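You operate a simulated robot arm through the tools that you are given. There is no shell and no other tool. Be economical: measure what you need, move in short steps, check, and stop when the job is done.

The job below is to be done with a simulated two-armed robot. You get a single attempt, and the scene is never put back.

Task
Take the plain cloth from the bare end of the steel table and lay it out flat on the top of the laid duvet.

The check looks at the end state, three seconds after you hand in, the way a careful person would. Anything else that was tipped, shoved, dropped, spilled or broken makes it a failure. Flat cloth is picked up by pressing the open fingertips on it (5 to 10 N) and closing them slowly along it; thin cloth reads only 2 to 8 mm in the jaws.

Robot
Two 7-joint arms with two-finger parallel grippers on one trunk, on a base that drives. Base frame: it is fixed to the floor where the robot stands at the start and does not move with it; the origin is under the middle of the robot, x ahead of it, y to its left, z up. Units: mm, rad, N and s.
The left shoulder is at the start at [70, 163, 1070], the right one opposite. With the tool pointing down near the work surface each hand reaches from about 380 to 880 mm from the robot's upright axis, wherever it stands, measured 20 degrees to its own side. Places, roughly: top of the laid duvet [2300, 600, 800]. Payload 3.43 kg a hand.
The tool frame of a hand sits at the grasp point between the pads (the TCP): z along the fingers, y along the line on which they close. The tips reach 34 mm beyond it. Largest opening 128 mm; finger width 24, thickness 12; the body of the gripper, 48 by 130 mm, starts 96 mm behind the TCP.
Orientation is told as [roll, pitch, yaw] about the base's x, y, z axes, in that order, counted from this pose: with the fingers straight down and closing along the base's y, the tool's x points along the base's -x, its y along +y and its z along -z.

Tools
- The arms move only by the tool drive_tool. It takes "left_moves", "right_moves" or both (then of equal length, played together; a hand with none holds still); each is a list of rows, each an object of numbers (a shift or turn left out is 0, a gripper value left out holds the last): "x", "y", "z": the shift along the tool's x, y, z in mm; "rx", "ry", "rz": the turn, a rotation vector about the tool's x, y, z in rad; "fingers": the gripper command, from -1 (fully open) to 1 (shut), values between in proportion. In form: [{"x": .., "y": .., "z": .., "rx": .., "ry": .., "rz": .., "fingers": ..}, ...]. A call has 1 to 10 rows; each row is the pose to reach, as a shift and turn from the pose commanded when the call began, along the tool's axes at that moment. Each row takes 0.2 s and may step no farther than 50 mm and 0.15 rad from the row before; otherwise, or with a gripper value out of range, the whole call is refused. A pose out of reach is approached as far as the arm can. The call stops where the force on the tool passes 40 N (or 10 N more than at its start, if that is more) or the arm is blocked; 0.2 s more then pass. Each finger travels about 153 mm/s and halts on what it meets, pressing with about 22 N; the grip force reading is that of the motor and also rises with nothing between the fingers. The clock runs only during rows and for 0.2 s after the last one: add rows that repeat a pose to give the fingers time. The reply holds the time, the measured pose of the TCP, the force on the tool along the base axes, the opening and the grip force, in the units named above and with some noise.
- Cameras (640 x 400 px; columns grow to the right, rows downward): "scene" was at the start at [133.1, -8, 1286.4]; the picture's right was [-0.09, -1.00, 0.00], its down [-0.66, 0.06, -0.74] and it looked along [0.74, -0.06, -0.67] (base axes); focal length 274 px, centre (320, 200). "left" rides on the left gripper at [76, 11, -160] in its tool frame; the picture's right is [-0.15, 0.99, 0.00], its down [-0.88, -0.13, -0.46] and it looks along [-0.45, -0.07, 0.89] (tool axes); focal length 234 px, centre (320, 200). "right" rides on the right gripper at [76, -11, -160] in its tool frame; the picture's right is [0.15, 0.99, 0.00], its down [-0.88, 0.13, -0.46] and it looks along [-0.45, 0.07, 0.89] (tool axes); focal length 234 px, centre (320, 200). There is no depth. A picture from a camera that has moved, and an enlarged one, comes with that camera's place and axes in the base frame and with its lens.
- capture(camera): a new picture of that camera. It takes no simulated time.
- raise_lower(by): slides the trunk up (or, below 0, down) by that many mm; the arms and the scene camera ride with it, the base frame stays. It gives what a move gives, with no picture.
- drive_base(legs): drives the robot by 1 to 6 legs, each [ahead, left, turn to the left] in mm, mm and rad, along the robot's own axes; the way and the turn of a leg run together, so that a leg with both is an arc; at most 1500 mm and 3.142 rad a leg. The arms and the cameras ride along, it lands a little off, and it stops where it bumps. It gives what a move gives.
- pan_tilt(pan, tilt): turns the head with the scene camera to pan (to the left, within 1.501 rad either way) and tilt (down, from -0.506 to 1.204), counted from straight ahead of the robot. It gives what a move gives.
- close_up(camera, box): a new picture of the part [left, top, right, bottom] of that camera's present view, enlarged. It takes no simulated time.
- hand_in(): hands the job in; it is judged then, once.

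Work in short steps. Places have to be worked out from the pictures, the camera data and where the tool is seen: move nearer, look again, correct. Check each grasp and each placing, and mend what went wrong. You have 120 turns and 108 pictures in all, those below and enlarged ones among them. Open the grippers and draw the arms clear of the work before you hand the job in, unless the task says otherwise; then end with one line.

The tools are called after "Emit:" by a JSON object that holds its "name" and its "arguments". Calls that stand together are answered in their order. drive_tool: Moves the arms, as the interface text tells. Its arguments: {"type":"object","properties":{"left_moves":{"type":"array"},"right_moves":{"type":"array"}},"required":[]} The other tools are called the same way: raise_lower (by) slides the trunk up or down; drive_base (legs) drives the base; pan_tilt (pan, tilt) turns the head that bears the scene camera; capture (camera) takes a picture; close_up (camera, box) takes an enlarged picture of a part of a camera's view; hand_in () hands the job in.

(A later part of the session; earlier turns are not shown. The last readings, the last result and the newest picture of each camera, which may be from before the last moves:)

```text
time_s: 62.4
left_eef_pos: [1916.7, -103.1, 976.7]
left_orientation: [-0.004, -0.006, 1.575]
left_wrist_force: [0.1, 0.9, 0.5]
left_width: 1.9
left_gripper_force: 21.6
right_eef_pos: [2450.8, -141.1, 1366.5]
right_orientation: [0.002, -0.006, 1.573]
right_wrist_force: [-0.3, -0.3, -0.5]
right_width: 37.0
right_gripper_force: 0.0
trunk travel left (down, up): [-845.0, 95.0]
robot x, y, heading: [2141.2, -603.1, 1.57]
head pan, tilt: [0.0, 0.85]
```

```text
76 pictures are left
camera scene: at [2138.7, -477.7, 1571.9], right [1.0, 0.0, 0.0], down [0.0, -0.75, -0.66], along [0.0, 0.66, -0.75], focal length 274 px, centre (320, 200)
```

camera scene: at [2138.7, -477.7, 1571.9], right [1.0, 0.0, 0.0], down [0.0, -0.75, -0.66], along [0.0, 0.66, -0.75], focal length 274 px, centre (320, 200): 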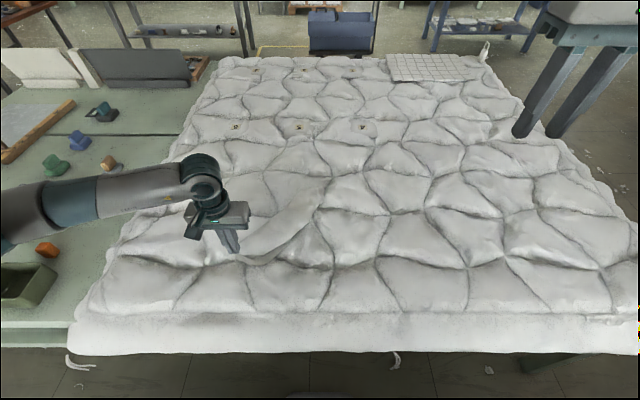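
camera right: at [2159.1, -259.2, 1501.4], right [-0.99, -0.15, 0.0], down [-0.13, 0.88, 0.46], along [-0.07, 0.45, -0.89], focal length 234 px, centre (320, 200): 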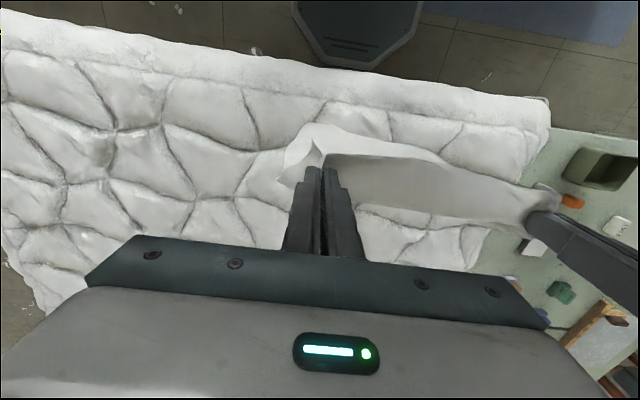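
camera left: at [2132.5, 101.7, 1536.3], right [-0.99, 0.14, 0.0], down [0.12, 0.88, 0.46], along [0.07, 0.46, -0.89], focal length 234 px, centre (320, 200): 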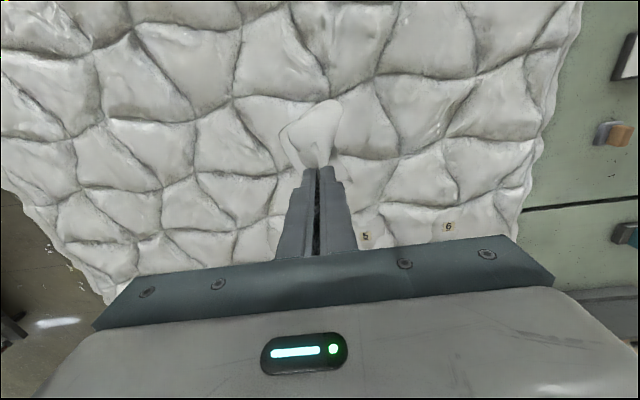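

The cloth is laid as a narrow strip; I take a close-up to see how it lies.

Emit:
{"name": "close_up", "arguments": {"camera": "scene", "box": [180, 140, 400, 290]}}

Emit:
{"name": "capture", "arguments": {"camera": "left"}}

```text
2.67 times, centred on (290, 215) of scene
camera zoom: at [2138.7, -477.7, 1571.9], right [1.0, 0.0, 0.0], down [0.0, -0.75, -0.66], along [0.0, 0.66, -0.75], focal length 732 px, centre (400, 160)
```

zoom: 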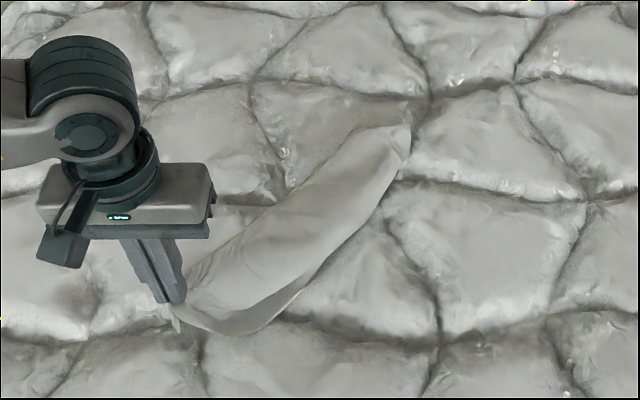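

```text
74 pictures are left
camera left: at [1905.1, -179.4, 1137.1], right [-0.99, 0.14, 0.0], down [0.12, 0.88, 0.46], along [0.07, 0.46, -0.89], focal length 234 px, centre (320, 200)
```

left: 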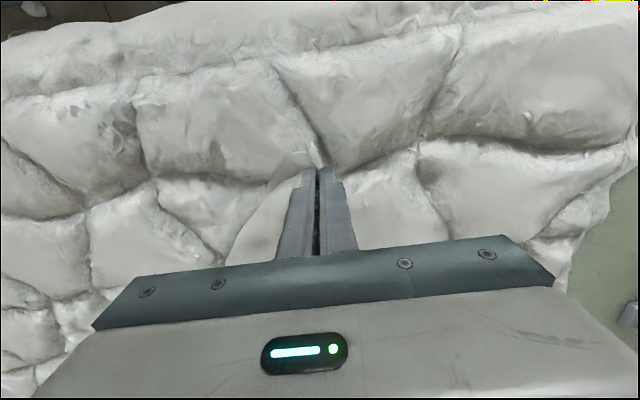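

I lower the left hand near the surface while still holding its corner, and bring the right hand's camera over the strip for a closer look.

Emit:
{"name": "drive_tool", "arguments": {"left_moves": [{"x": 10, "y": 10, "z": 35}, {"x": 20, "y": 20, "z": 70}, {"x": 25, "y": 25, "z": 95}, {"x": 25, "y": 25, "z": 95}, {"x": 25, "y": 25, "z": 95}, {"x": 25, "y": 25, "z": 95}, {"x": 25, "y": 25, "z": 95}], "right_moves": [{"y": 40, "z": 20}, {"y": 80, "z": 40}, {"y": 120, "z": 60}, {"y": 160, "z": 80}, {"y": 200, "z": 100}, {"y": 240, "z": 120}, {"y": 280, "z": 140}]}}

Emit:
{"name": "capture", "arguments": {"camera": "right"}}

Emit:
{"name": "close_up", "arguments": {"camera": "scene", "box": [180, 140, 400, 290]}}

```text
time_s: 64.0
left_eef_pos: [1891.2, -125.6, 880.6]
left_orientation: [-0.005, -0.005, 1.575]
left_wrist_force: [0.4, -0.4, 0.2]
left_width: 1.9
left_gripper_force: 21.8
right_eef_pos: [2169.5, -140.0, 1228.4]
right_orientation: [0.001, -0.003, 1.572]
right_wrist_force: [-0.6, -0.5, 0.2]
right_width: 36.8
right_gripper_force: 0.0
trunk travel left (down, up): [-845.0, 95.0]
robot x, y, heading: [2140.7, -606.2, 1.576]
head pan, tilt: [0.0, 0.85]
```

```text
73 pictures are left
camera right: at [2180.3, -215.5, 1387.6], right [-0.99, -0.15, 0.0], down [-0.13, 0.88, 0.46], along [-0.07, 0.45, -0.89], focal length 234 px, centre (320, 200)
```

right: 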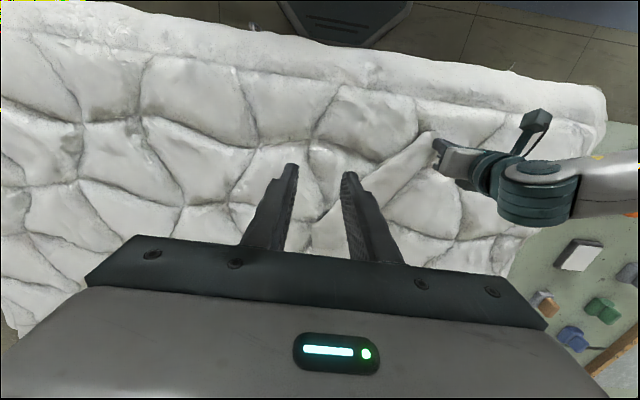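

```text
2.67 times, centred on (290, 215) of scene
camera zoom: at [2138.3, -476.1, 1571.7], right [1.0, 0.0, 0.0], down [0.0, -0.75, -0.66], along [0.0, 0.66, -0.75], focal length 732 px, centre (400, 160)
```

zoom: 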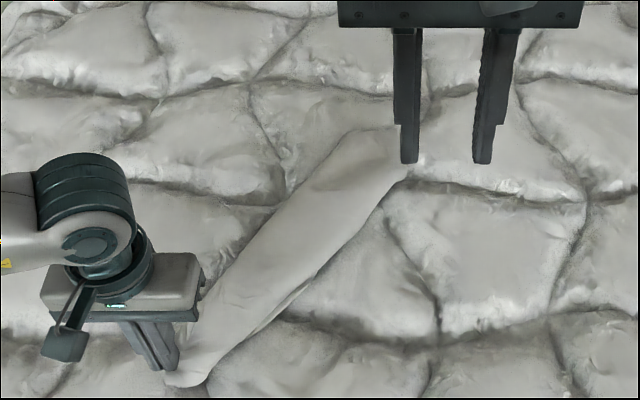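

The strip is folded in several layers, so I'll lift it again to hang in view in front of the head camera and look for its free corners.

Emit:
{"name": "drive_tool", "arguments": {"left_moves": [{"z": -40, "y": -18}, {"z": -80, "y": -36}, {"z": -122, "y": -54}, {"z": -164, "y": -72}, {"z": -206, "y": -90}, {"z": -248, "y": -110}, {"z": -290, "y": -130}, {"z": -332, "y": -150}, {"z": -374, "y": -170}, {"z": -416, "y": -190}], "right_moves": [{"y": -40}, {"y": -80}, {"y": -120}, {"y": -160}, {"y": -160}, {"y": -160}, {"y": -160}, {"y": -160}, {"y": -160}, {"y": -160}]}}

Emit:
{"name": "raise_lower", "arguments": {"by": 90}}

Emit:
{"name": "capture", "arguments": {"camera": "scene"}}

Emit:
{"name": "close_up", "arguments": {"camera": "scene", "box": [220, 100, 380, 320]}}

```text
time_s: 66.2
left_eef_pos: [2084.3, -130.0, 1296.9]
left_orientation: [0.001, -0.006, 1.577]
left_wrist_force: [0.4, 0.6, -0.6]
left_width: 2.1
left_gripper_force: 21.3
right_eef_pos: [2333.8, -142.6, 1228.4]
right_orientation: [0.005, -0.004, 1.574]
right_wrist_force: [0.2, 1.0, 0.6]
right_width: 37.1
right_gripper_force: 0.1
trunk travel left (down, up): [-845.0, 95.0]
robot x, y, heading: [2142.0, -603.1, 1.573]
head pan, tilt: [0.0, 0.85]
```

```text
time_s: 67.4
left_eef_pos: [2082.5, -128.8, 1387.1]
left_orientation: [-0.001, -0.005, 1.576]
left_wrist_force: [0.0, -0.1, -0.1]
left_width: 2.1
left_gripper_force: 21.8
right_eef_pos: [2332.6, -141.6, 1317.6]
right_orientation: [0.004, -0.003, 1.573]
right_wrist_force: [0.4, -0.2, -0.5]
right_width: 37.1
right_gripper_force: 0.1
trunk travel left (down, up): [-935.0, 5.0]
robot x, y, heading: [2142.0, -602.8, 1.571]
head pan, tilt: [0.0, 0.85]
```

```text
71 pictures are left
camera scene: at [2141.3, -476.9, 1661.7], right [1.0, 0.0, 0.0], down [0.0, -0.75, -0.66], along [0.0, 0.66, -0.75], focal length 274 px, centre (320, 200)
```

scene: 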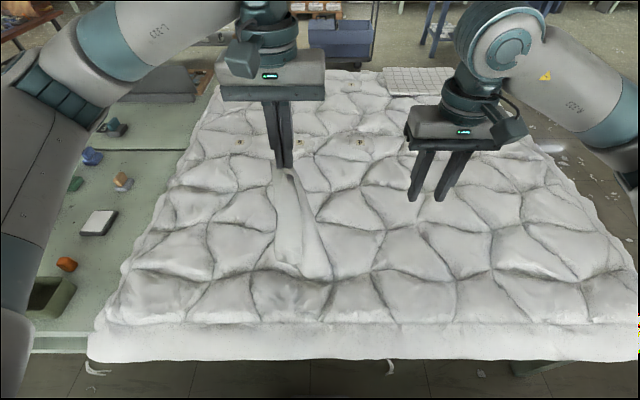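

```text
1.82 times, centred on (300, 210) of scene
camera zoom: at [2141.3, -476.9, 1661.7], right [1.0, 0.0, 0.0], down [0.0, -0.75, -0.66], along [0.0, 0.66, -0.75], focal length 499 px, centre (356, 182)
```

zoom: 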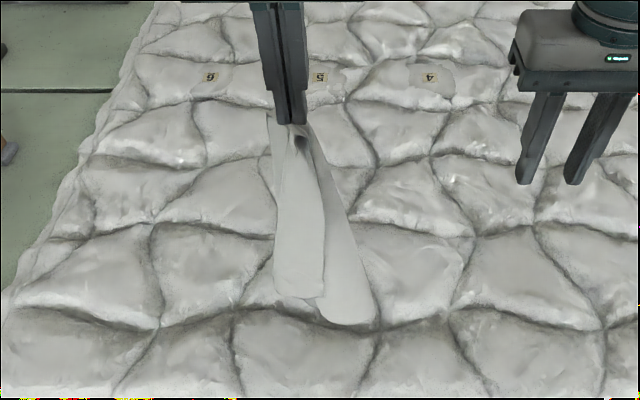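

Two hanging flaps are visible. I raise the left hand to eye level for a straight-on view of the hanging cloth.

Emit:
{"name": "drive_tool", "arguments": {"left_moves": [{"z": -40, "x": -10}, {"z": -80, "x": -20}, {"z": -120, "x": -30}, {"z": -160, "x": -40}, {"z": -200, "x": -50}, {"z": -240, "x": -60}, {"z": -260, "x": -60}, {"z": -260, "x": -60}, {"z": -260, "x": -60}, {"z": -260, "x": -60}]}}

Emit:
{"name": "pan_tilt", "arguments": {"pan": 0.1, "tilt": 0.4}}

Emit:
{"name": "capture", "arguments": {"camera": "scene"}}

```text
time_s: 69.6
left_eef_pos: [2081.0, -69.5, 1647.5]
left_orientation: [-0.003, -0.004, 1.575]
left_wrist_force: [-0.6, 0.7, -0.2]
left_width: 1.9
left_gripper_force: 22.5
right_eef_pos: [2333.8, -141.7, 1318.3]
right_orientation: [0.003, -0.006, 1.574]
right_wrist_force: [-0.4, -0.1, -0.3]
right_width: 37.1
right_gripper_force: 0.0
trunk travel left (down, up): [-935.0, 5.0]
robot x, y, heading: [2140.4, -604.7, 1.568]
head pan, tilt: [0.0, 0.85]
```

```text
time_s: 70.5
left_eef_pos: [2081.9, -70.9, 1647.3]
left_orientation: [-0.002, -0.005, 1.578]
left_wrist_force: [0.5, 0.7, -0.3]
left_width: 2.1
left_gripper_force: 21.9
right_eef_pos: [2333.5, -139.9, 1317.4]
right_orientation: [0.006, -0.003, 1.573]
right_wrist_force: [-0.1, 0.2, -0.5]
right_width: 37.2
right_gripper_force: 0.1
trunk travel left (down, up): [-935.0, 5.0]
robot x, y, heading: [2143.7, -605.1, 1.574]
head pan, tilt: [0.099, 0.4]
```

```text
69 pictures are left
camera scene: at [2131.7, -462.7, 1700.7], right [0.99, 0.1, 0.0], down [0.04, -0.39, -0.92], along [-0.09, 0.92, -0.39], focal length 274 px, centre (320, 200)
```

scene: 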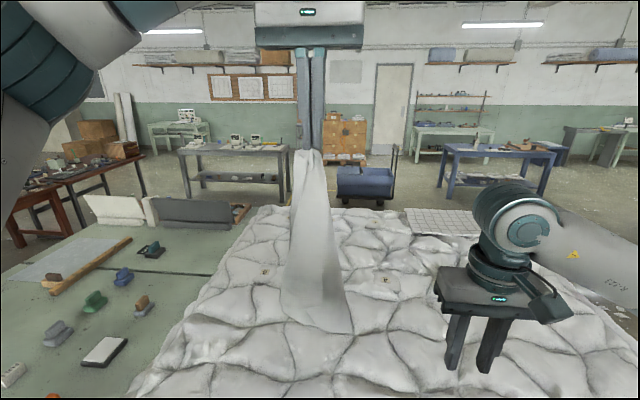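

Emit:
{"name": "close_up", "arguments": {"camera": "scene", "box": [250, 130, 390, 350]}}

```text
1.82 times, centred on (320, 240) of scene
camera zoom: at [2131.7, -462.7, 1700.7], right [0.99, 0.1, 0.0], down [0.04, -0.39, -0.92], along [-0.09, 0.92, -0.39], focal length 499 px, centre (320, 127)
```

zoom: 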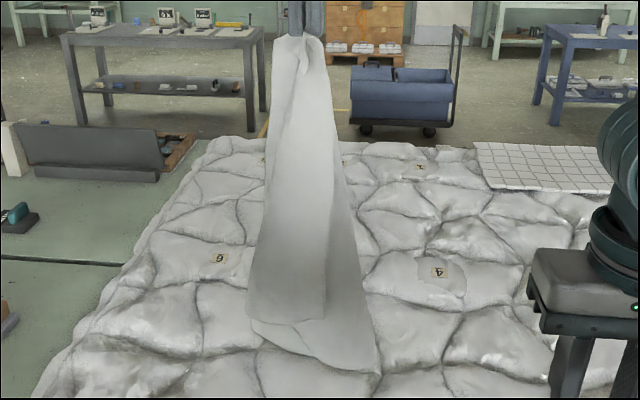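

I can read it now: the grip is near corner A; the back panel's right free edge runs A→D with D at lower right, standing out alone. I'll turn the left hand ~90° clockwise so that edge faces me, then take D with the right hand pointing forward.

Emit:
{"name": "drive_tool", "arguments": {"left_moves": [{"x": -8, "rz": 0.14}, {"x": -16, "rz": 0.28}, {"x": -24, "rz": 0.42}, {"x": -32, "rz": 0.56}, {"x": -40, "rz": 0.7}, {"x": -48, "rz": 0.84}, {"x": -56, "rz": 0.98}, {"x": -64, "rz": 1.12}, {"x": -72, "rz": 1.26}, {"x": -80, "rz": 1.4}]}}

Emit:
{"name": "drive_tool", "arguments": {"left_moves": [{"z": 0}, {"z": 0}, {"z": 0}, {"z": 0}, {"z": 0}]}}

Emit:
{"name": "close_up", "arguments": {"camera": "scene", "box": [230, 100, 430, 350]}}

```text
time_s: 72.7
left_eef_pos: [2112.0, -117.4, 1577.6]
left_orientation: [0.008, -0.012, 0.189]
left_wrist_force: [-0.3, 0.4, 0.4]
left_width: 2.4
left_gripper_force: 21.5
left hand out of reach, approached as far as the arm can: row 7, 8, 9, 10
right_eef_pos: [2332.8, -141.8, 1318.4]
right_orientation: [0.006, -0.004, 1.573]
right_wrist_force: [0.8, 0.8, -0.1]
right_width: 37.3
right_gripper_force: 0.0
trunk travel left (down, up): [-935.0, 5.0]
robot x, y, heading: [2141.8, -605.4, 1.575]
head pan, tilt: [0.099, 0.4]
```

```text
time_s: 73.9
left_eef_pos: [2112.2, -116.3, 1578.3]
left_orientation: [0.009, -0.012, 0.192]
left_wrist_force: [-0.3, 0.5, -0.7]
left_width: 1.9
left_gripper_force: 22.5
right_eef_pos: [2332.4, -141.2, 1316.5]
right_orientation: [0.002, -0.004, 1.573]
right_wrist_force: [0.0, -0.7, 0.3]
right_width: 37.2
right_gripper_force: 0.0
trunk travel left (down, up): [-935.0, 5.0]
robot x, y, heading: [2141.2, -604.6, 1.572]
head pan, tilt: [0.099, 0.4]
```

```text
1.60 times, centred on (330, 225) of scene
camera zoom: at [2131.9, -462.9, 1700.8], right [0.99, 0.1, 0.0], down [0.04, -0.39, -0.92], along [-0.09, 0.92, -0.39], focal length 439 px, centre (304, 160)
```

zoom: 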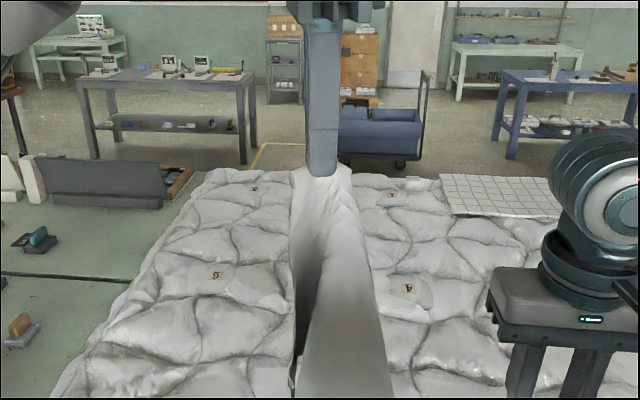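

The arm moved nearer and lower than asked, but the turn worked. I look at the whole with more tilt.

Emit:
{"name": "pan_tilt", "arguments": {"pan": 0.05, "tilt": 0.65}}

Emit:
{"name": "close_up", "arguments": {"camera": "scene", "box": [200, 100, 456, 260]}}

Emit:
{"name": "capture", "arguments": {"camera": "right"}}

```text
time_s: 74.7
left_eef_pos: [2111.9, -116.8, 1577.2]
left_orientation: [0.009, -0.011, 0.192]
left_wrist_force: [0.2, 0.5, -0.2]
left_width: 2.1
left_gripper_force: 22.0
right_eef_pos: [2333.4, -141.1, 1317.1]
right_orientation: [0.005, -0.003, 1.573]
right_wrist_force: [-0.4, 0.2, -0.6]
right_width: 37.1
right_gripper_force: 0.1
trunk travel left (down, up): [-935.0, 5.0]
robot x, y, heading: [2138.5, -600.6, 1.573]
head pan, tilt: [0.051, 0.649]
```

```text
2.50 times, centred on (328, 180) of scene
camera zoom: at [2136.6, -468.3, 1678.4], right [1.0, 0.05, 0.0], down [0.03, -0.6, -0.8], along [-0.04, 0.8, -0.6], focal length 686 px, centre (300, 250)
```

zoom: 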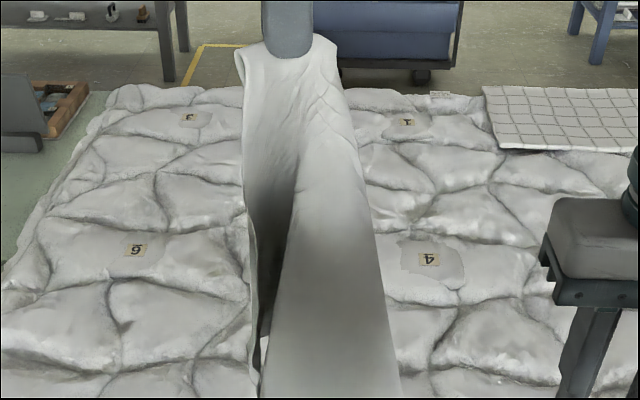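

```text
65 pictures are left
camera right: at [2343.2, -216.7, 1478.0], right [-0.99, -0.15, 0.0], down [-0.13, 0.88, 0.46], along [-0.07, 0.45, -0.89], focal length 234 px, centre (320, 200)
```

right: 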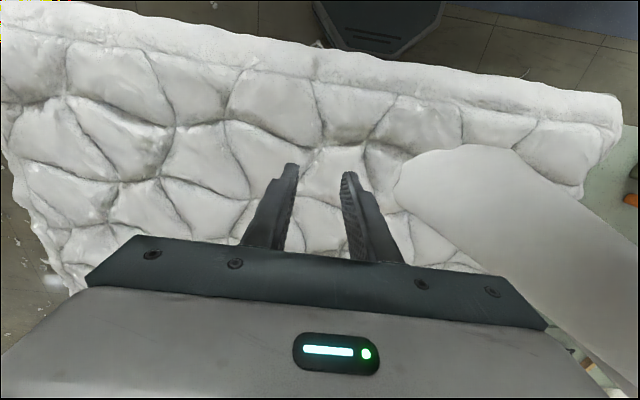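

I tilt further to see the lower hem.

Emit:
{"name": "pan_tilt", "arguments": {"pan": 0.05, "tilt": 0.95}}

Emit:
{"name": "close_up", "arguments": {"camera": "scene", "box": [180, 80, 500, 280]}}

```text
time_s: 75.5
left_eef_pos: [2112.6, -115.4, 1579.3]
left_orientation: [0.008, -0.013, 0.191]
left_wrist_force: [-0.1, -0.6, 0.2]
left_width: 2.1
left_gripper_force: 22.2
right_eef_pos: [2333.6, -141.1, 1317.6]
right_orientation: [0.004, -0.004, 1.573]
right_wrist_force: [0.0, 0.1, 0.9]
right_width: 37.2
right_gripper_force: 0.0
trunk travel left (down, up): [-935.0, 5.0]
robot x, y, heading: [2141.1, -604.6, 1.572]
head pan, tilt: [0.051, 0.949]
```

```text
2.00 times, centred on (340, 180) of scene
camera zoom: at [2137.3, -482.3, 1654.3], right [1.0, 0.05, 0.0], down [0.04, -0.81, -0.58], along [-0.03, 0.58, -0.81], focal length 549 px, centre (280, 240)
```

zoom: 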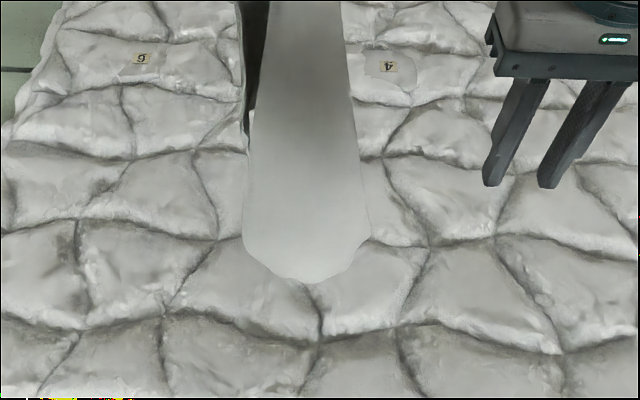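

The A–D edge is free, with D at about (2081,−152,1200) now facing left. I turn the left hand back ~1.0 rad and raise it, so D's hem runs away from the right hand, then look.

Emit:
{"name": "drive_tool", "arguments": {"left_moves": [{"y": 8, "z": -8, "rz": -0.12}, {"y": 16, "z": -16, "rz": -0.24}, {"y": 24, "z": -24, "rz": -0.36}, {"y": 32, "z": -32, "rz": -0.48}, {"y": 40, "z": -40, "rz": -0.6}, {"y": 48, "z": -48, "rz": -0.72}, {"y": 56, "z": -56, "rz": -0.84}, {"x": 8, "y": 63, "z": -60, "rz": -0.96}, {"x": 8, "y": 63, "z": -60, "rz": -1.0}, {"x": 8, "y": 63, "z": -60, "rz": -1.0}]}}

Emit:
{"name": "pan_tilt", "arguments": {"pan": 0.05, "tilt": 0.65}}

Emit:
{"name": "close_up", "arguments": {"camera": "scene", "box": [200, 80, 440, 320]}}

Emit:
{"name": "capture", "arguments": {"camera": "right"}}

```text
time_s: 77.7
left_eef_pos: [2093.7, -58.0, 1637.6]
left_orientation: [0.0, -0.005, 1.178]
left_wrist_force: [0.3, 1.0, 0.0]
left_width: 2.1
left_gripper_force: 22.0
right_eef_pos: [2333.5, -140.1, 1318.3]
right_orientation: [0.003, -0.005, 1.573]
right_wrist_force: [-0.4, 0.0, 0.1]
right_width: 37.1
right_gripper_force: 0.0
trunk travel left (down, up): [-935.0, 5.0]
robot x, y, heading: [2142.4, -606.4, 1.575]
head pan, tilt: [0.051, 0.949]
```

```text
time_s: 78.5
left_eef_pos: [2094.4, -58.2, 1638.4]
left_orientation: [0.001, -0.006, 1.175]
left_wrist_force: [-0.1, -0.3, -0.5]
left_width: 2.1
left_gripper_force: 22.2
right_eef_pos: [2332.4, -140.6, 1317.9]
right_orientation: [0.004, -0.002, 1.573]
right_wrist_force: [0.2, -0.6, -0.8]
right_width: 37.4
right_gripper_force: 0.0
trunk travel left (down, up): [-935.0, 5.0]
robot x, y, heading: [2142.5, -606.4, 1.567]
head pan, tilt: [0.051, 0.649]
```

```text
1.67 times, centred on (320, 200) of scene
camera zoom: at [2136.6, -468.3, 1678.3], right [1.0, 0.05, 0.0], down [0.03, -0.6, -0.8], along [-0.04, 0.79, -0.61], focal length 457 px, centre (320, 200)
```

zoom: 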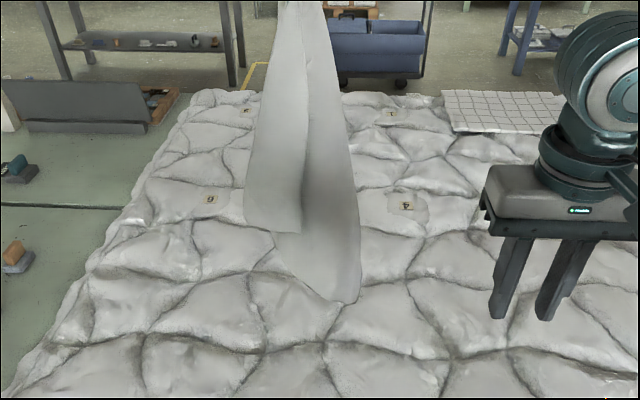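

```text
62 pictures are left
camera right: at [2343.2, -216.7, 1478.0], right [-0.99, -0.15, 0.0], down [-0.13, 0.88, 0.46], along [-0.07, 0.45, -0.89], focal length 234 px, centre (320, 200)
```

right: 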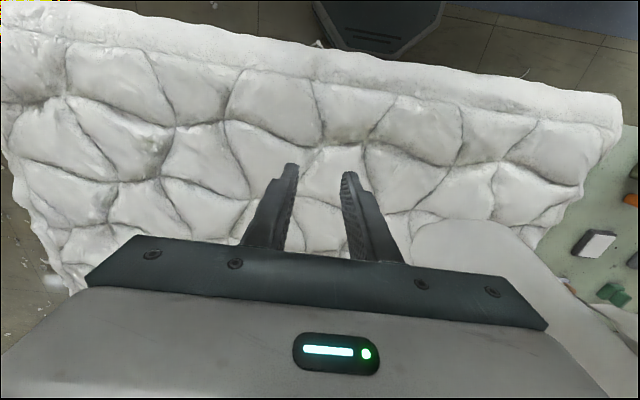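

The far side of the cloth is hidden, so I want a side view. I move the left hand a bit farther and lower, and turn the right hand to look at the cloth from the right.

Emit:
{"name": "drive_tool", "arguments": {"left_moves": [{"x": -24, "y": 10, "z": 22}, {"x": -48, "y": 20, "z": 45}, {"x": -72, "y": 30, "z": 67}, {"x": -96, "y": 40, "z": 90}, {"x": -120, "y": 50, "z": 112}, {"x": -143, "y": 60, "z": 135}, {"x": -143, "y": 60, "z": 135}], "right_moves": [{"y": -10, "rz": -0.13}, {"y": -20, "rz": -0.26}, {"y": -30, "rz": -0.39}, {"y": -40, "rz": -0.52}, {"y": -50, "rz": -0.65}, {"y": -50, "rz": -0.78}, {"y": -50, "rz": -0.78}]}}

Emit:
{"name": "drive_tool", "arguments": {"right_moves": [{"ry": -0.12}, {"ry": -0.24}, {"ry": -0.36}, {"ry": -0.48}, {"ry": -0.6}, {"ry": -0.72}, {"ry": -0.84}, {"ry": -0.96}, {"ry": -1.0}]}}

Emit:
{"name": "capture", "arguments": {"camera": "right"}}

Emit:
{"name": "capture", "arguments": {"camera": "scene"}}

```text
time_s: 80.1
left_eef_pos: [2095.7, 97.4, 1503.9]
left_orientation: [0.001, -0.007, 1.176]
left_wrist_force: [0.1, -0.2, -0.6]
left_width: 2.0
left_gripper_force: 22.2
right_eef_pos: [2382.7, -140.8, 1318.0]
right_orientation: [0.0, -0.006, 2.354]
right_wrist_force: [1.3, 0.2, -1.0]
right_width: 37.1
right_gripper_force: 0.1
trunk travel left (down, up): [-935.0, 5.0]
robot x, y, heading: [2143.6, -603.2, 1.577]
head pan, tilt: [0.051, 0.649]
```

```text
time_s: 82.1
left_eef_pos: [2095.4, 97.8, 1504.8]
left_orientation: [0.001, -0.006, 1.177]
left_wrist_force: [0.0, -0.8, -0.2]
left_width: 1.9
left_gripper_force: 22.5
right_eef_pos: [2394.5, -120.8, 1316.1]
right_orientation: [-0.001, -1.006, 2.356]
right_wrist_force: [0.4, 0.0, -0.4]
right_width: 37.0
right_gripper_force: 0.0
right hand out of reach, approached as far as the arm can: row 6, 7, 8, 9
trunk travel left (down, up): [-935.0, 5.0]
robot x, y, heading: [2141.8, -603.8, 1.576]
head pan, tilt: [0.051, 0.649]
```

```text
61 pictures are left
camera right: at [2524.5, -237.3, 1339.3], right [-0.65, -0.75, -0.12], down [-0.15, -0.03, 0.99], along [-0.75, 0.66, -0.1], focal length 234 px, centre (320, 200)
```

right: 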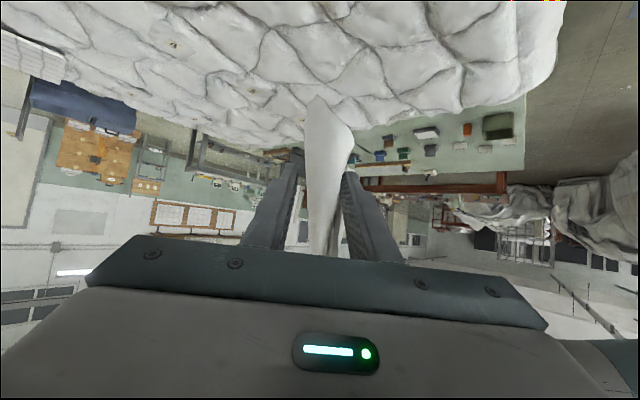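

```text
60 pictures are left
camera scene: at [2136.4, -468.6, 1678.4], right [1.0, 0.05, 0.0], down [0.03, -0.6, -0.8], along [-0.04, 0.8, -0.6], focal length 274 px, centre (320, 200)
```

scene: 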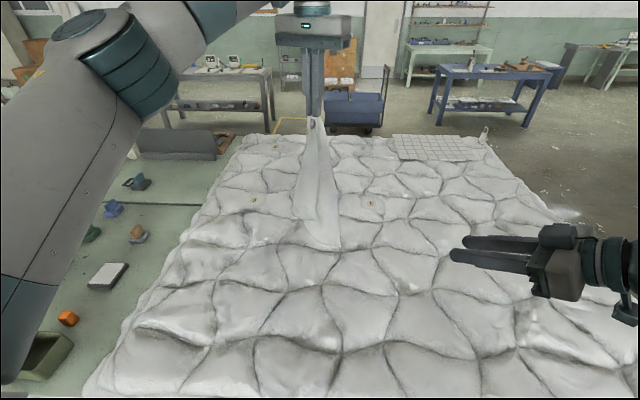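

Great, a side view (upside-down). I enlarge both views of the cloth.

Emit:
{"name": "close_up", "arguments": {"camera": "right", "box": [270, 80, 390, 260]}}

Emit:
{"name": "close_up", "arguments": {"camera": "scene", "box": [260, 100, 380, 270]}}

```text
2.22 times, centred on (330, 170) of right
camera zoom: at [2524.5, -237.3, 1339.3], right [-0.65, -0.75, -0.12], down [-0.15, -0.03, 0.99], along [-0.75, 0.66, -0.1], focal length 520 px, centre (298, 267)
```

zoom: 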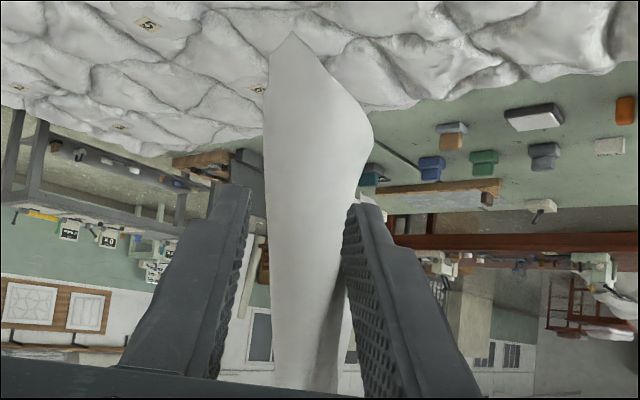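

```text
2.35 times, centred on (320, 185) of scene
camera zoom: at [2136.4, -468.6, 1678.4], right [1.0, 0.05, 0.0], down [0.03, -0.6, -0.8], along [-0.04, 0.8, -0.6], focal length 646 px, centre (320, 235)
```

zoom: 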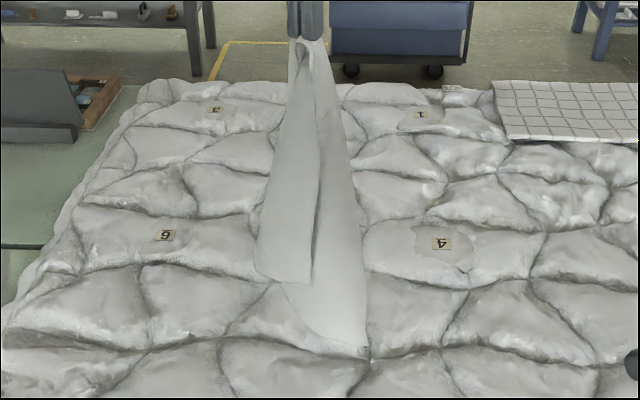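

The lowest tip is a single-layer corner (C, opposite the held one) at about (2170,121,1045). I turn the left hand clockwise so the tip points to the right hand with the sheet running away along its fingers.

Emit:
{"name": "drive_tool", "arguments": {"left_moves": [{"rz": 0.14}, {"rz": 0.28}, {"rz": 0.42}, {"rz": 0.56}, {"rz": 0.7}, {"rz": 0.84}, {"rz": 0.98}, {"rz": 1.12}, {"rz": 1.25}, {"rz": 1.25}]}}

Emit:
{"name": "drive_tool", "arguments": {"left_moves": [{"z": 0}, {"z": 0}, {"z": 0}, {"z": 0}, {"z": 0}]}}

Emit:
{"name": "close_up", "arguments": {"camera": "right", "box": [270, 60, 390, 240]}}

Emit:
{"name": "close_up", "arguments": {"camera": "scene", "box": [240, 100, 400, 300]}}

```text
time_s: 84.3
left_eef_pos: [2140.3, -146.3, 1451.8]
left_orientation: [0.007, -0.004, -0.071]
left_wrist_force: [-0.7, 0.7, -0.2]
left_width: 2.3
left_gripper_force: 22.1
left hand out of reach, approached as far as the arm can: row 3, 4, 5, 6, 7, 8, 9, 10
right_eef_pos: [2393.7, -121.2, 1316.4]
right_orientation: [0.001, -1.004, 2.353]
right_wrist_force: [-0.5, 0.0, 0.6]
right_width: 37.1
right_gripper_force: 0.0
trunk travel left (down, up): [-935.0, 5.0]
robot x, y, heading: [2139.1, -605.6, 1.568]
head pan, tilt: [0.051, 0.649]
```

```text
time_s: 85.5
left_eef_pos: [2140.1, -147.3, 1449.6]
left_orientation: [0.007, -0.004, -0.07]
left_wrist_force: [-0.8, 0.0, -0.9]
left_width: 2.2
left_gripper_force: 22.2
right_eef_pos: [2394.3, -120.5, 1317.5]
right_orientation: [0.0, -1.007, 2.355]
right_wrist_force: [0.8, 0.9, 0.7]
right_width: 37.2
right_gripper_force: 0.1
trunk travel left (down, up): [-935.0, 5.0]
robot x, y, heading: [2143.2, -603.4, 1.571]
head pan, tilt: [0.051, 0.649]
```

```text
2.22 times, centred on (330, 150) of right
camera zoom: at [2524.6, -237.2, 1339.3], right [-0.65, -0.75, -0.12], down [-0.15, -0.03, 0.99], along [-0.75, 0.66, -0.1], focal length 520 px, centre (298, 311)
```

zoom: 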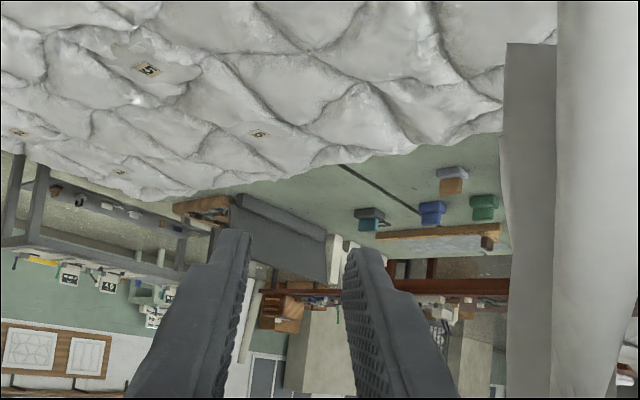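

```text
2.00 times, centred on (320, 200) of scene
camera zoom: at [2136.7, -468.4, 1678.3], right [1.0, 0.05, 0.0], down [0.03, -0.6, -0.8], along [-0.04, 0.8, -0.6], focal length 549 px, centre (320, 200)
```

zoom: 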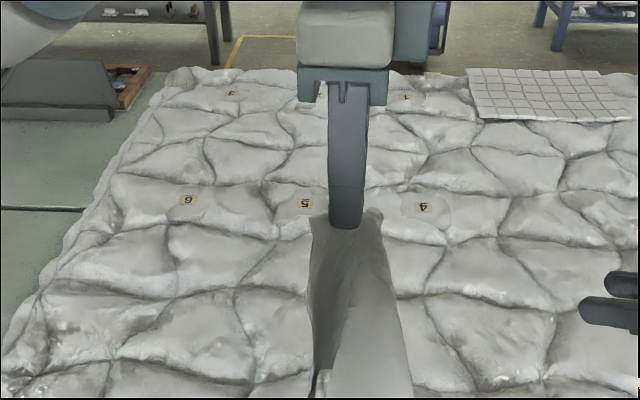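

Turning that way pulls the arm in too close. Better plan: panel P1 with free corner B faces me; if I lay the cloth away from me (hand moving forward), B ends on top where the right hand can pinch it from above. I rotate both hands back to pointing down.

Emit:
{"name": "drive_tool", "arguments": {"left_moves": [{"x": 8, "rz": -0.14}, {"x": 16, "rz": -0.28}, {"x": 24, "rz": -0.42}, {"x": 32, "rz": -0.56}, {"x": 40, "rz": -0.7}, {"x": 48, "rz": -0.84}, {"x": 56, "rz": -0.98}, {"x": 64, "rz": -1.12}, {"x": 72, "rz": -1.26}, {"x": 80, "rz": -1.4}], "right_moves": [{"ry": 0.1}, {"ry": 0.2}, {"ry": 0.3}, {"ry": 0.4}, {"ry": 0.5}, {"ry": 0.6}, {"ry": 0.7}, {"ry": 0.8}, {"ry": 0.9}, {"ry": 1.0}]}}

Emit:
{"name": "drive_tool", "arguments": {"right_moves": [{"rz": 0.13}, {"rz": 0.26}, {"rz": 0.39}, {"rz": 0.52}, {"rz": 0.65}, {"rz": 0.78}]}}

Emit:
{"name": "close_up", "arguments": {"camera": "scene", "box": [200, 100, 440, 340]}}

```text
time_s: 87.7
left_eef_pos: [2057.5, -144.9, 1451.1]
left_orientation: [-0.002, -0.008, 1.329]
left_wrist_force: [-0.7, 0.1, 0.0]
left_width: 1.9
left_gripper_force: 21.8
right_eef_pos: [2392.1, -121.6, 1317.0]
right_orientation: [0.0, -0.002, 2.351]
right_wrist_force: [-0.2, 0.4, 0.5]
right_width: 37.2
right_gripper_force: 0.1
trunk travel left (down, up): [-935.0, 5.0]
robot x, y, heading: [2140.7, -605.0, 1.573]
head pan, tilt: [0.051, 0.649]
```

```text
time_s: 89.1
left_eef_pos: [2060.0, -145.1, 1449.7]
left_orientation: [-0.002, -0.007, 1.326]
left_wrist_force: [0.1, 0.0, -0.7]
left_width: 2.2
left_gripper_force: 22.1
right_eef_pos: [2393.5, -120.5, 1316.2]
right_orientation: [0.004, -0.004, 1.57]
right_wrist_force: [-0.1, 0.1, -0.2]
right_width: 37.0
right_gripper_force: 0.1
trunk travel left (down, up): [-935.0, 5.0]
robot x, y, heading: [2138.2, -599.5, 1.576]
head pan, tilt: [0.051, 0.649]
```

```text
1.67 times, centred on (320, 220) of scene
camera zoom: at [2136.5, -468.3, 1678.3], right [1.0, 0.05, 0.0], down [0.03, -0.6, -0.8], along [-0.04, 0.8, -0.6], focal length 457 px, centre (320, 167)
```

zoom: 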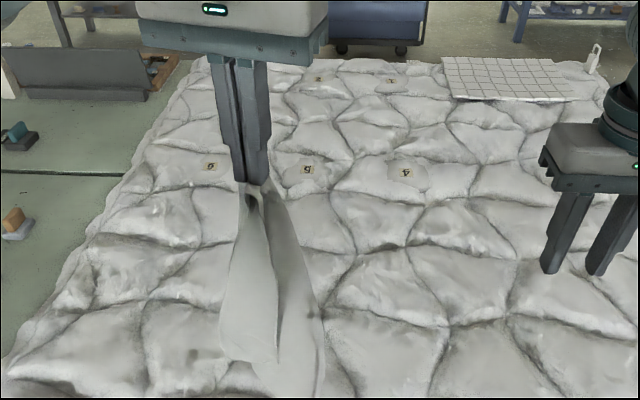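

P1 with B faces me. I raise the left arm 120 mm and back 25 mm, then lower the trunk 255 mm so the tip just touches the near part of the duvet.

Emit:
{"name": "drive_tool", "arguments": {"left_moves": [{"x": 10, "z": -30}, {"x": 20, "z": -60}, {"x": 25, "z": -90}, {"x": 25, "z": -120}, {"x": 25, "z": -120}]}}

Emit:
{"name": "raise_lower", "arguments": {"by": -255}}

Emit:
{"name": "pan_tilt", "arguments": {"pan": 0.05, "tilt": 0.9}}

Emit:
{"name": "capture", "arguments": {"camera": "scene"}}

```text
time_s: 90.3
left_eef_pos: [2051.0, -171.0, 1571.0]
left_orientation: [-0.003, -0.005, 1.325]
left_wrist_force: [-0.4, -0.1, -0.5]
left_width: 2.3
left_gripper_force: 22.1
right_eef_pos: [2394.1, -120.4, 1316.5]
right_orientation: [0.002, -0.002, 1.572]
right_wrist_force: [0.0, 0.1, -0.3]
right_width: 37.2
right_gripper_force: 0.1
trunk travel left (down, up): [-935.0, 5.0]
robot x, y, heading: [2142.1, -607.3, 1.566]
head pan, tilt: [0.051, 0.649]
```

```text
time_s: 92.9
left_eef_pos: [2051.5, -172.2, 1315.7]
left_orientation: [-0.002, -0.008, 1.326]
left_wrist_force: [-0.6, -0.4, 0.2]
left_width: 2.0
left_gripper_force: 22.4
right_eef_pos: [2394.2, -120.4, 1061.0]
right_orientation: [0.003, -0.005, 1.573]
right_wrist_force: [0.0, -0.3, 0.1]
right_width: 37.0
right_gripper_force: 0.1
trunk travel left (down, up): [-680.0, 260.0]
robot x, y, heading: [2141.9, -604.4, 1.577]
head pan, tilt: [0.051, 0.649]
```

```text
time_s: 93.7
left_eef_pos: [2051.8, -172.1, 1316.5]
left_orientation: [-0.003, -0.005, 1.326]
left_wrist_force: [-0.4, 1.0, -0.6]
left_width: 1.8
left_gripper_force: 22.0
right_eef_pos: [2394.1, -120.5, 1062.1]
right_orientation: [0.003, -0.003, 1.571]
right_wrist_force: [0.1, -0.1, 0.1]
right_width: 37.3
right_gripper_force: 0.1
trunk travel left (down, up): [-680.0, 260.0]
robot x, y, heading: [2140.8, -605.7, 1.578]
head pan, tilt: [0.051, 0.901]
```

```text
54 pictures are left
camera scene: at [2137.1, -479.6, 1402.9], right [1.0, 0.05, 0.0], down [0.04, -0.78, -0.62], along [-0.03, 0.62, -0.78], focal length 274 px, centre (320, 200)
```

scene: 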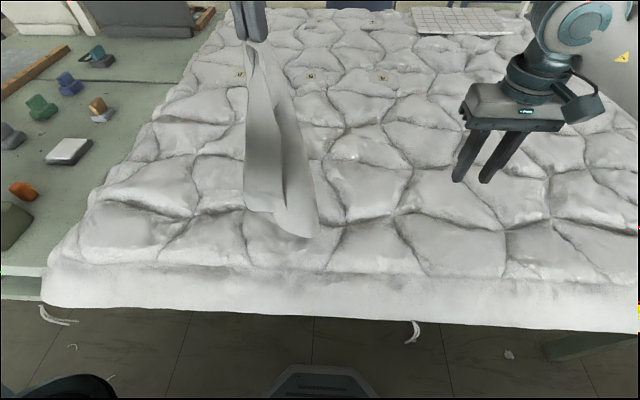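

Tip just touching at y≈−170. Now I lay it forward: hand moves away and down in two calls.

Emit:
{"name": "drive_tool", "arguments": {"left_moves": [{"x": -22, "y": 5, "z": 33}, {"x": -44, "y": 11, "z": 66}, {"x": -67, "y": 16, "z": 98}, {"x": -91, "y": 22, "z": 130}, {"x": -116, "y": 28, "z": 160}, {"x": -141, "y": 34, "z": 190}, {"x": -167, "y": 41, "z": 220}, {"x": -193, "y": 47, "z": 250}, {"x": -219, "y": 54, "z": 278}, {"x": -246, "y": 60, "z": 306}]}}

Emit:
{"name": "drive_tool", "arguments": {"left_moves": [{"x": -26, "y": 6, "z": 24}, {"x": -52, "y": 12, "z": 48}, {"x": -78, "y": 19, "z": 72}, {"x": -104, "y": 25, "z": 92}, {"x": -130, "y": 32, "z": 108}, {"x": -150, "y": 37, "z": 120}, {"x": -150, "y": 37, "z": 120}]}}

Emit:
{"name": "capture", "arguments": {"camera": "scene"}}

Emit:
{"name": "close_up", "arguments": {"camera": "scene", "box": [200, 80, 360, 260]}}

```text
time_s: 95.9
left_eef_pos: [2053.7, 83.6, 1010.5]
left_orientation: [0.0, -0.006, 1.327]
left_wrist_force: [-0.6, 0.1, 0.6]
left_width: 2.3
left_gripper_force: 21.9
right_eef_pos: [2395.3, -119.8, 1060.5]
right_orientation: [0.003, -0.004, 1.572]
right_wrist_force: [-0.2, 0.2, 0.4]
right_width: 37.1
right_gripper_force: 0.0
trunk travel left (down, up): [-680.0, 260.0]
robot x, y, heading: [2142.8, -605.8, 1.571]
head pan, tilt: [0.051, 0.901]
```

```text
time_s: 97.5
left_eef_pos: [2055.2, 215.3, 903.8]
left_orientation: [0.0, -0.008, 1.326]
left_wrist_force: [-0.2, 0.0, -0.8]
left_width: 1.7
left_gripper_force: 22.2
left hand out of reach, approached as far as the arm can: row 6, 7
right_eef_pos: [2395.5, -120.6, 1061.5]
right_orientation: [0.003, -0.003, 1.572]
right_wrist_force: [-0.3, -0.3, 0.4]
right_width: 37.2
right_gripper_force: 0.0
trunk travel left (down, up): [-680.0, 260.0]
robot x, y, heading: [2140.6, -605.2, 1.571]
head pan, tilt: [0.051, 0.901]
```

```text
53 pictures are left
camera scene: at [2137.5, -479.4, 1402.8], right [1.0, 0.05, 0.0], down [0.04, -0.78, -0.62], along [-0.03, 0.62, -0.78], focal length 274 px, centre (320, 200)
```

scene: 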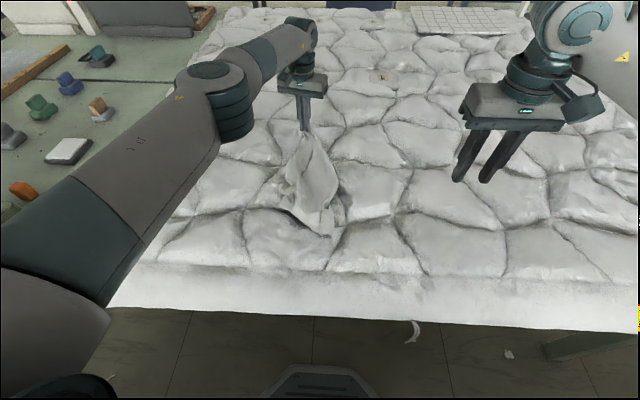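

```text
2.22 times, centred on (280, 170) of scene
camera zoom: at [2137.5, -479.4, 1402.8], right [1.0, 0.05, 0.0], down [0.04, -0.78, -0.62], along [-0.03, 0.62, -0.78], focal length 610 px, centre (409, 267)
```

zoom: 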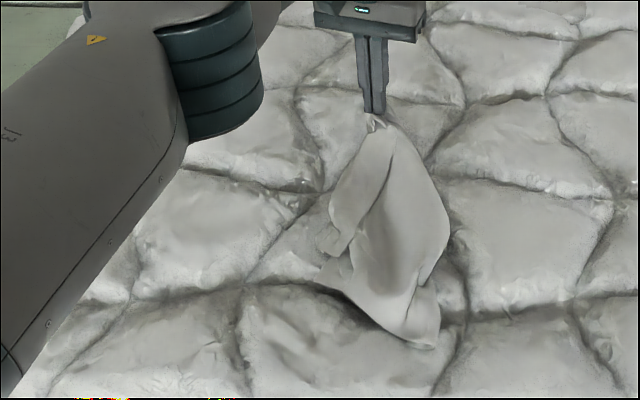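

The cloth opened out somewhat: flap P1 with corner B lies on top at the left. I move the right hand closer to view it with its camera.

Emit:
{"name": "drive_tool", "arguments": {"right_moves": [{"y": 45}, {"y": 90}, {"y": 135}, {"y": 180}, {"y": 225, "x": 30}, {"y": 260, "x": 60}]}}

Emit:
{"name": "capture", "arguments": {"camera": "right"}}

```text
refused: row 5 steps farther than a row can; nothing moved
```

```text
51 pictures are left
camera right: at [2404.7, -196.5, 1221.7], right [-0.99, -0.15, 0.0], down [-0.13, 0.88, 0.46], along [-0.07, 0.45, -0.89], focal length 234 px, centre (320, 200)
```

right: 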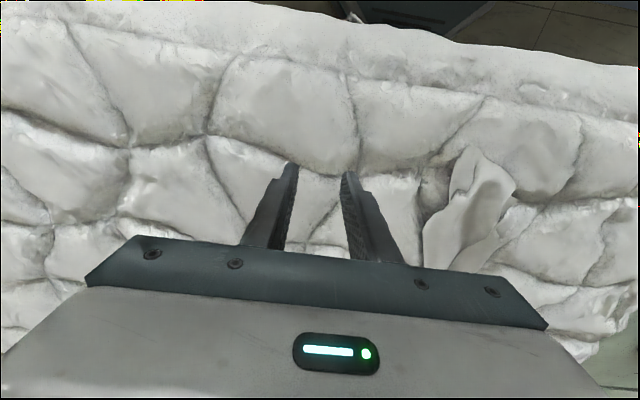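

I move it closer in legal steps.

Emit:
{"name": "drive_tool", "arguments": {"right_moves": [{"y": 40}, {"y": 80}, {"y": 120, "x": 15}, {"y": 160, "x": 30}, {"y": 200, "x": 45}, {"y": 240, "x": 60}, {"y": 270, "x": 70}]}}

Emit:
{"name": "close_up", "arguments": {"camera": "right", "box": [200, 50, 520, 250]}}

```text
time_s: 99.1
left_eef_pos: [2053.5, 215.3, 903.9]
left_orientation: [-0.003, -0.009, 1.327]
left_wrist_force: [0.9, 0.3, 0.0]
left_width: 2.1
left_gripper_force: 22.1
right_eef_pos: [2122.4, -192.9, 1061.6]
right_orientation: [0.002, -0.003, 1.572]
right_wrist_force: [-0.9, 0.0, -0.9]
right_width: 36.8
right_gripper_force: 0.0
trunk travel left (down, up): [-680.0, 260.0]
robot x, y, heading: [2135.9, -603.4, 1.567]
head pan, tilt: [0.051, 0.901]
```

```text
2.00 times, centred on (360, 150) of right
camera zoom: at [2132.3, -267.4, 1221.9], right [-0.99, -0.15, 0.0], down [-0.13, 0.88, 0.46], along [-0.07, 0.45, -0.89], focal length 468 px, centre (240, 300)
```

zoom: 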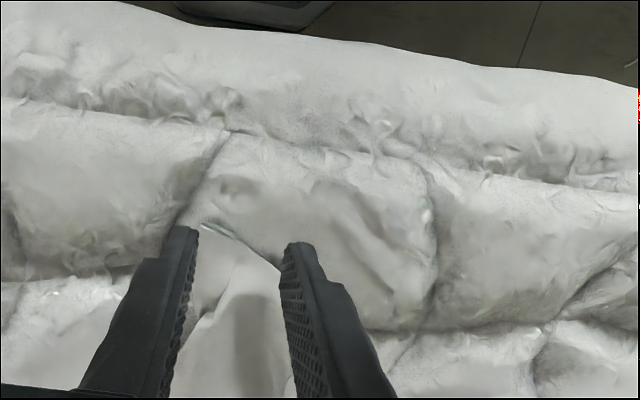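

The fingers hide it; I move the right hand farther forward and right so its camera sees the cloth.

Emit:
{"name": "drive_tool", "arguments": {"right_moves": [{"y": -20, "x": -40}, {"y": -40, "x": -80}, {"y": -60, "x": -120}, {"y": -80, "x": -160}, {"y": -90, "x": -200}, {"y": -90, "x": -240}, {"y": -90, "x": -270}]}}

Emit:
{"name": "close_up", "arguments": {"camera": "right", "box": [240, 0, 640, 250]}}

```text
time_s: 100.7
left_eef_pos: [2053.7, 216.7, 904.4]
left_orientation: [0.001, -0.008, 1.329]
left_wrist_force: [-0.8, -0.8, 0.7]
left_width: 2.0
left_gripper_force: 22.1
right_eef_pos: [2213.0, 80.3, 1062.8]
right_orientation: [0.002, -0.006, 1.573]
right_wrist_force: [0.7, -0.1, -0.4]
right_width: 37.3
right_gripper_force: 0.0
trunk travel left (down, up): [-680.0, 260.0]
robot x, y, heading: [2142.9, -603.7, 1.574]
head pan, tilt: [0.051, 0.901]
```

```text
1.60 times, centred on (440, 125) of right
camera zoom: at [2223.5, 3.4, 1223.4], right [-0.99, -0.15, 0.0], down [-0.13, 0.88, 0.46], along [-0.07, 0.45, -0.89], focal length 375 px, centre (128, 320)
```

zoom: 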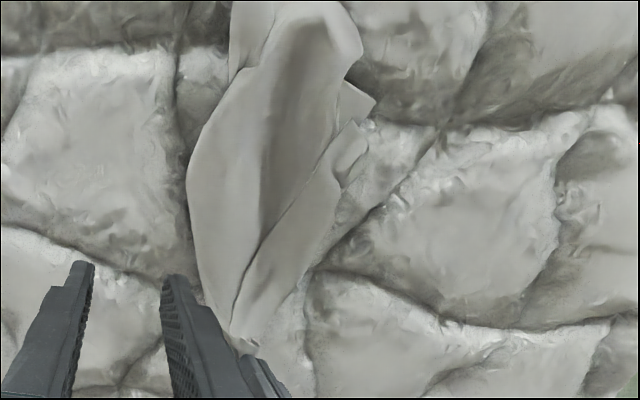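

Clear view: corner B is at the end of the top flap, about (2029,−29). I bring the right hand above the flap's end, z≈950.

Emit:
{"name": "drive_tool", "arguments": {"right_moves": [{"y": 36, "x": 20}, {"y": 72, "x": 40}, {"y": 108, "x": 60}, {"y": 144, "x": 80}, {"y": 182, "x": 96}, {"y": 182, "x": 96, "z": 40}, {"y": 182, "x": 96, "z": 80}, {"y": 182, "x": 96, "z": 110}, {"y": 182, "x": 96, "z": 110}]}}

Emit:
{"name": "close_up", "arguments": {"camera": "right", "box": [200, 60, 440, 260]}}

Emit:
{"name": "close_up", "arguments": {"camera": "scene", "box": [200, 80, 360, 260]}}

```text
time_s: 101.7
left_eef_pos: [2044.8, 216.3, 903.7]
left_orientation: [-0.002, -0.009, 1.337]
left_wrist_force: [-0.5, -0.4, 0.5]
left_width: 2.2
left_gripper_force: 22.7
right_eef_pos: [2080.2, 7.0, 1063.8]
right_orientation: [-0.005, -0.005, 1.555]
right_wrist_force: [1.2, -1.9, -0.7]
right_width: 37.2
right_gripper_force: 0.1
trunk travel left (down, up): [-680.0, 260.0]
robot x, y, heading: [2140.3, -605.7, 1.574]
head pan, tilt: [0.051, 0.901]
stopped in row 5 (right hand): the force on the tool passed its limit (the readings are from after the stop); the commanded pose is now the measured one
```

```text
2.00 times, centred on (320, 160) of right
camera zoom: at [2088.6, -70.5, 1223.8], right [-0.99, -0.13, -0.01], down [-0.12, 0.88, 0.46], along [-0.05, 0.46, -0.89], focal length 468 px, centre (320, 280)
```

zoom: 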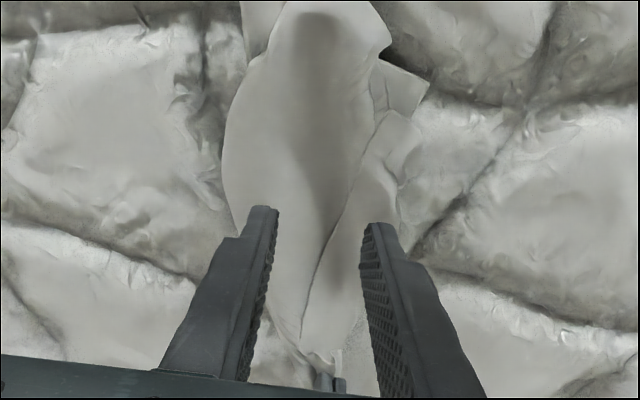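

```text
2.22 times, centred on (280, 170) of scene
camera zoom: at [2135.4, -479.7, 1402.8], right [1.0, 0.05, 0.0], down [0.04, -0.78, -0.62], along [-0.03, 0.62, -0.78], focal length 610 px, centre (409, 267)
```

zoom: 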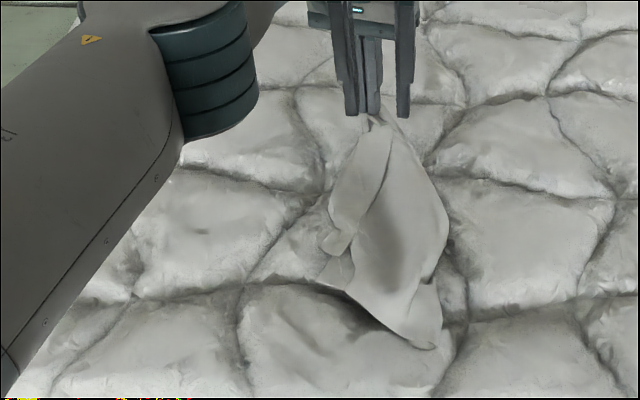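

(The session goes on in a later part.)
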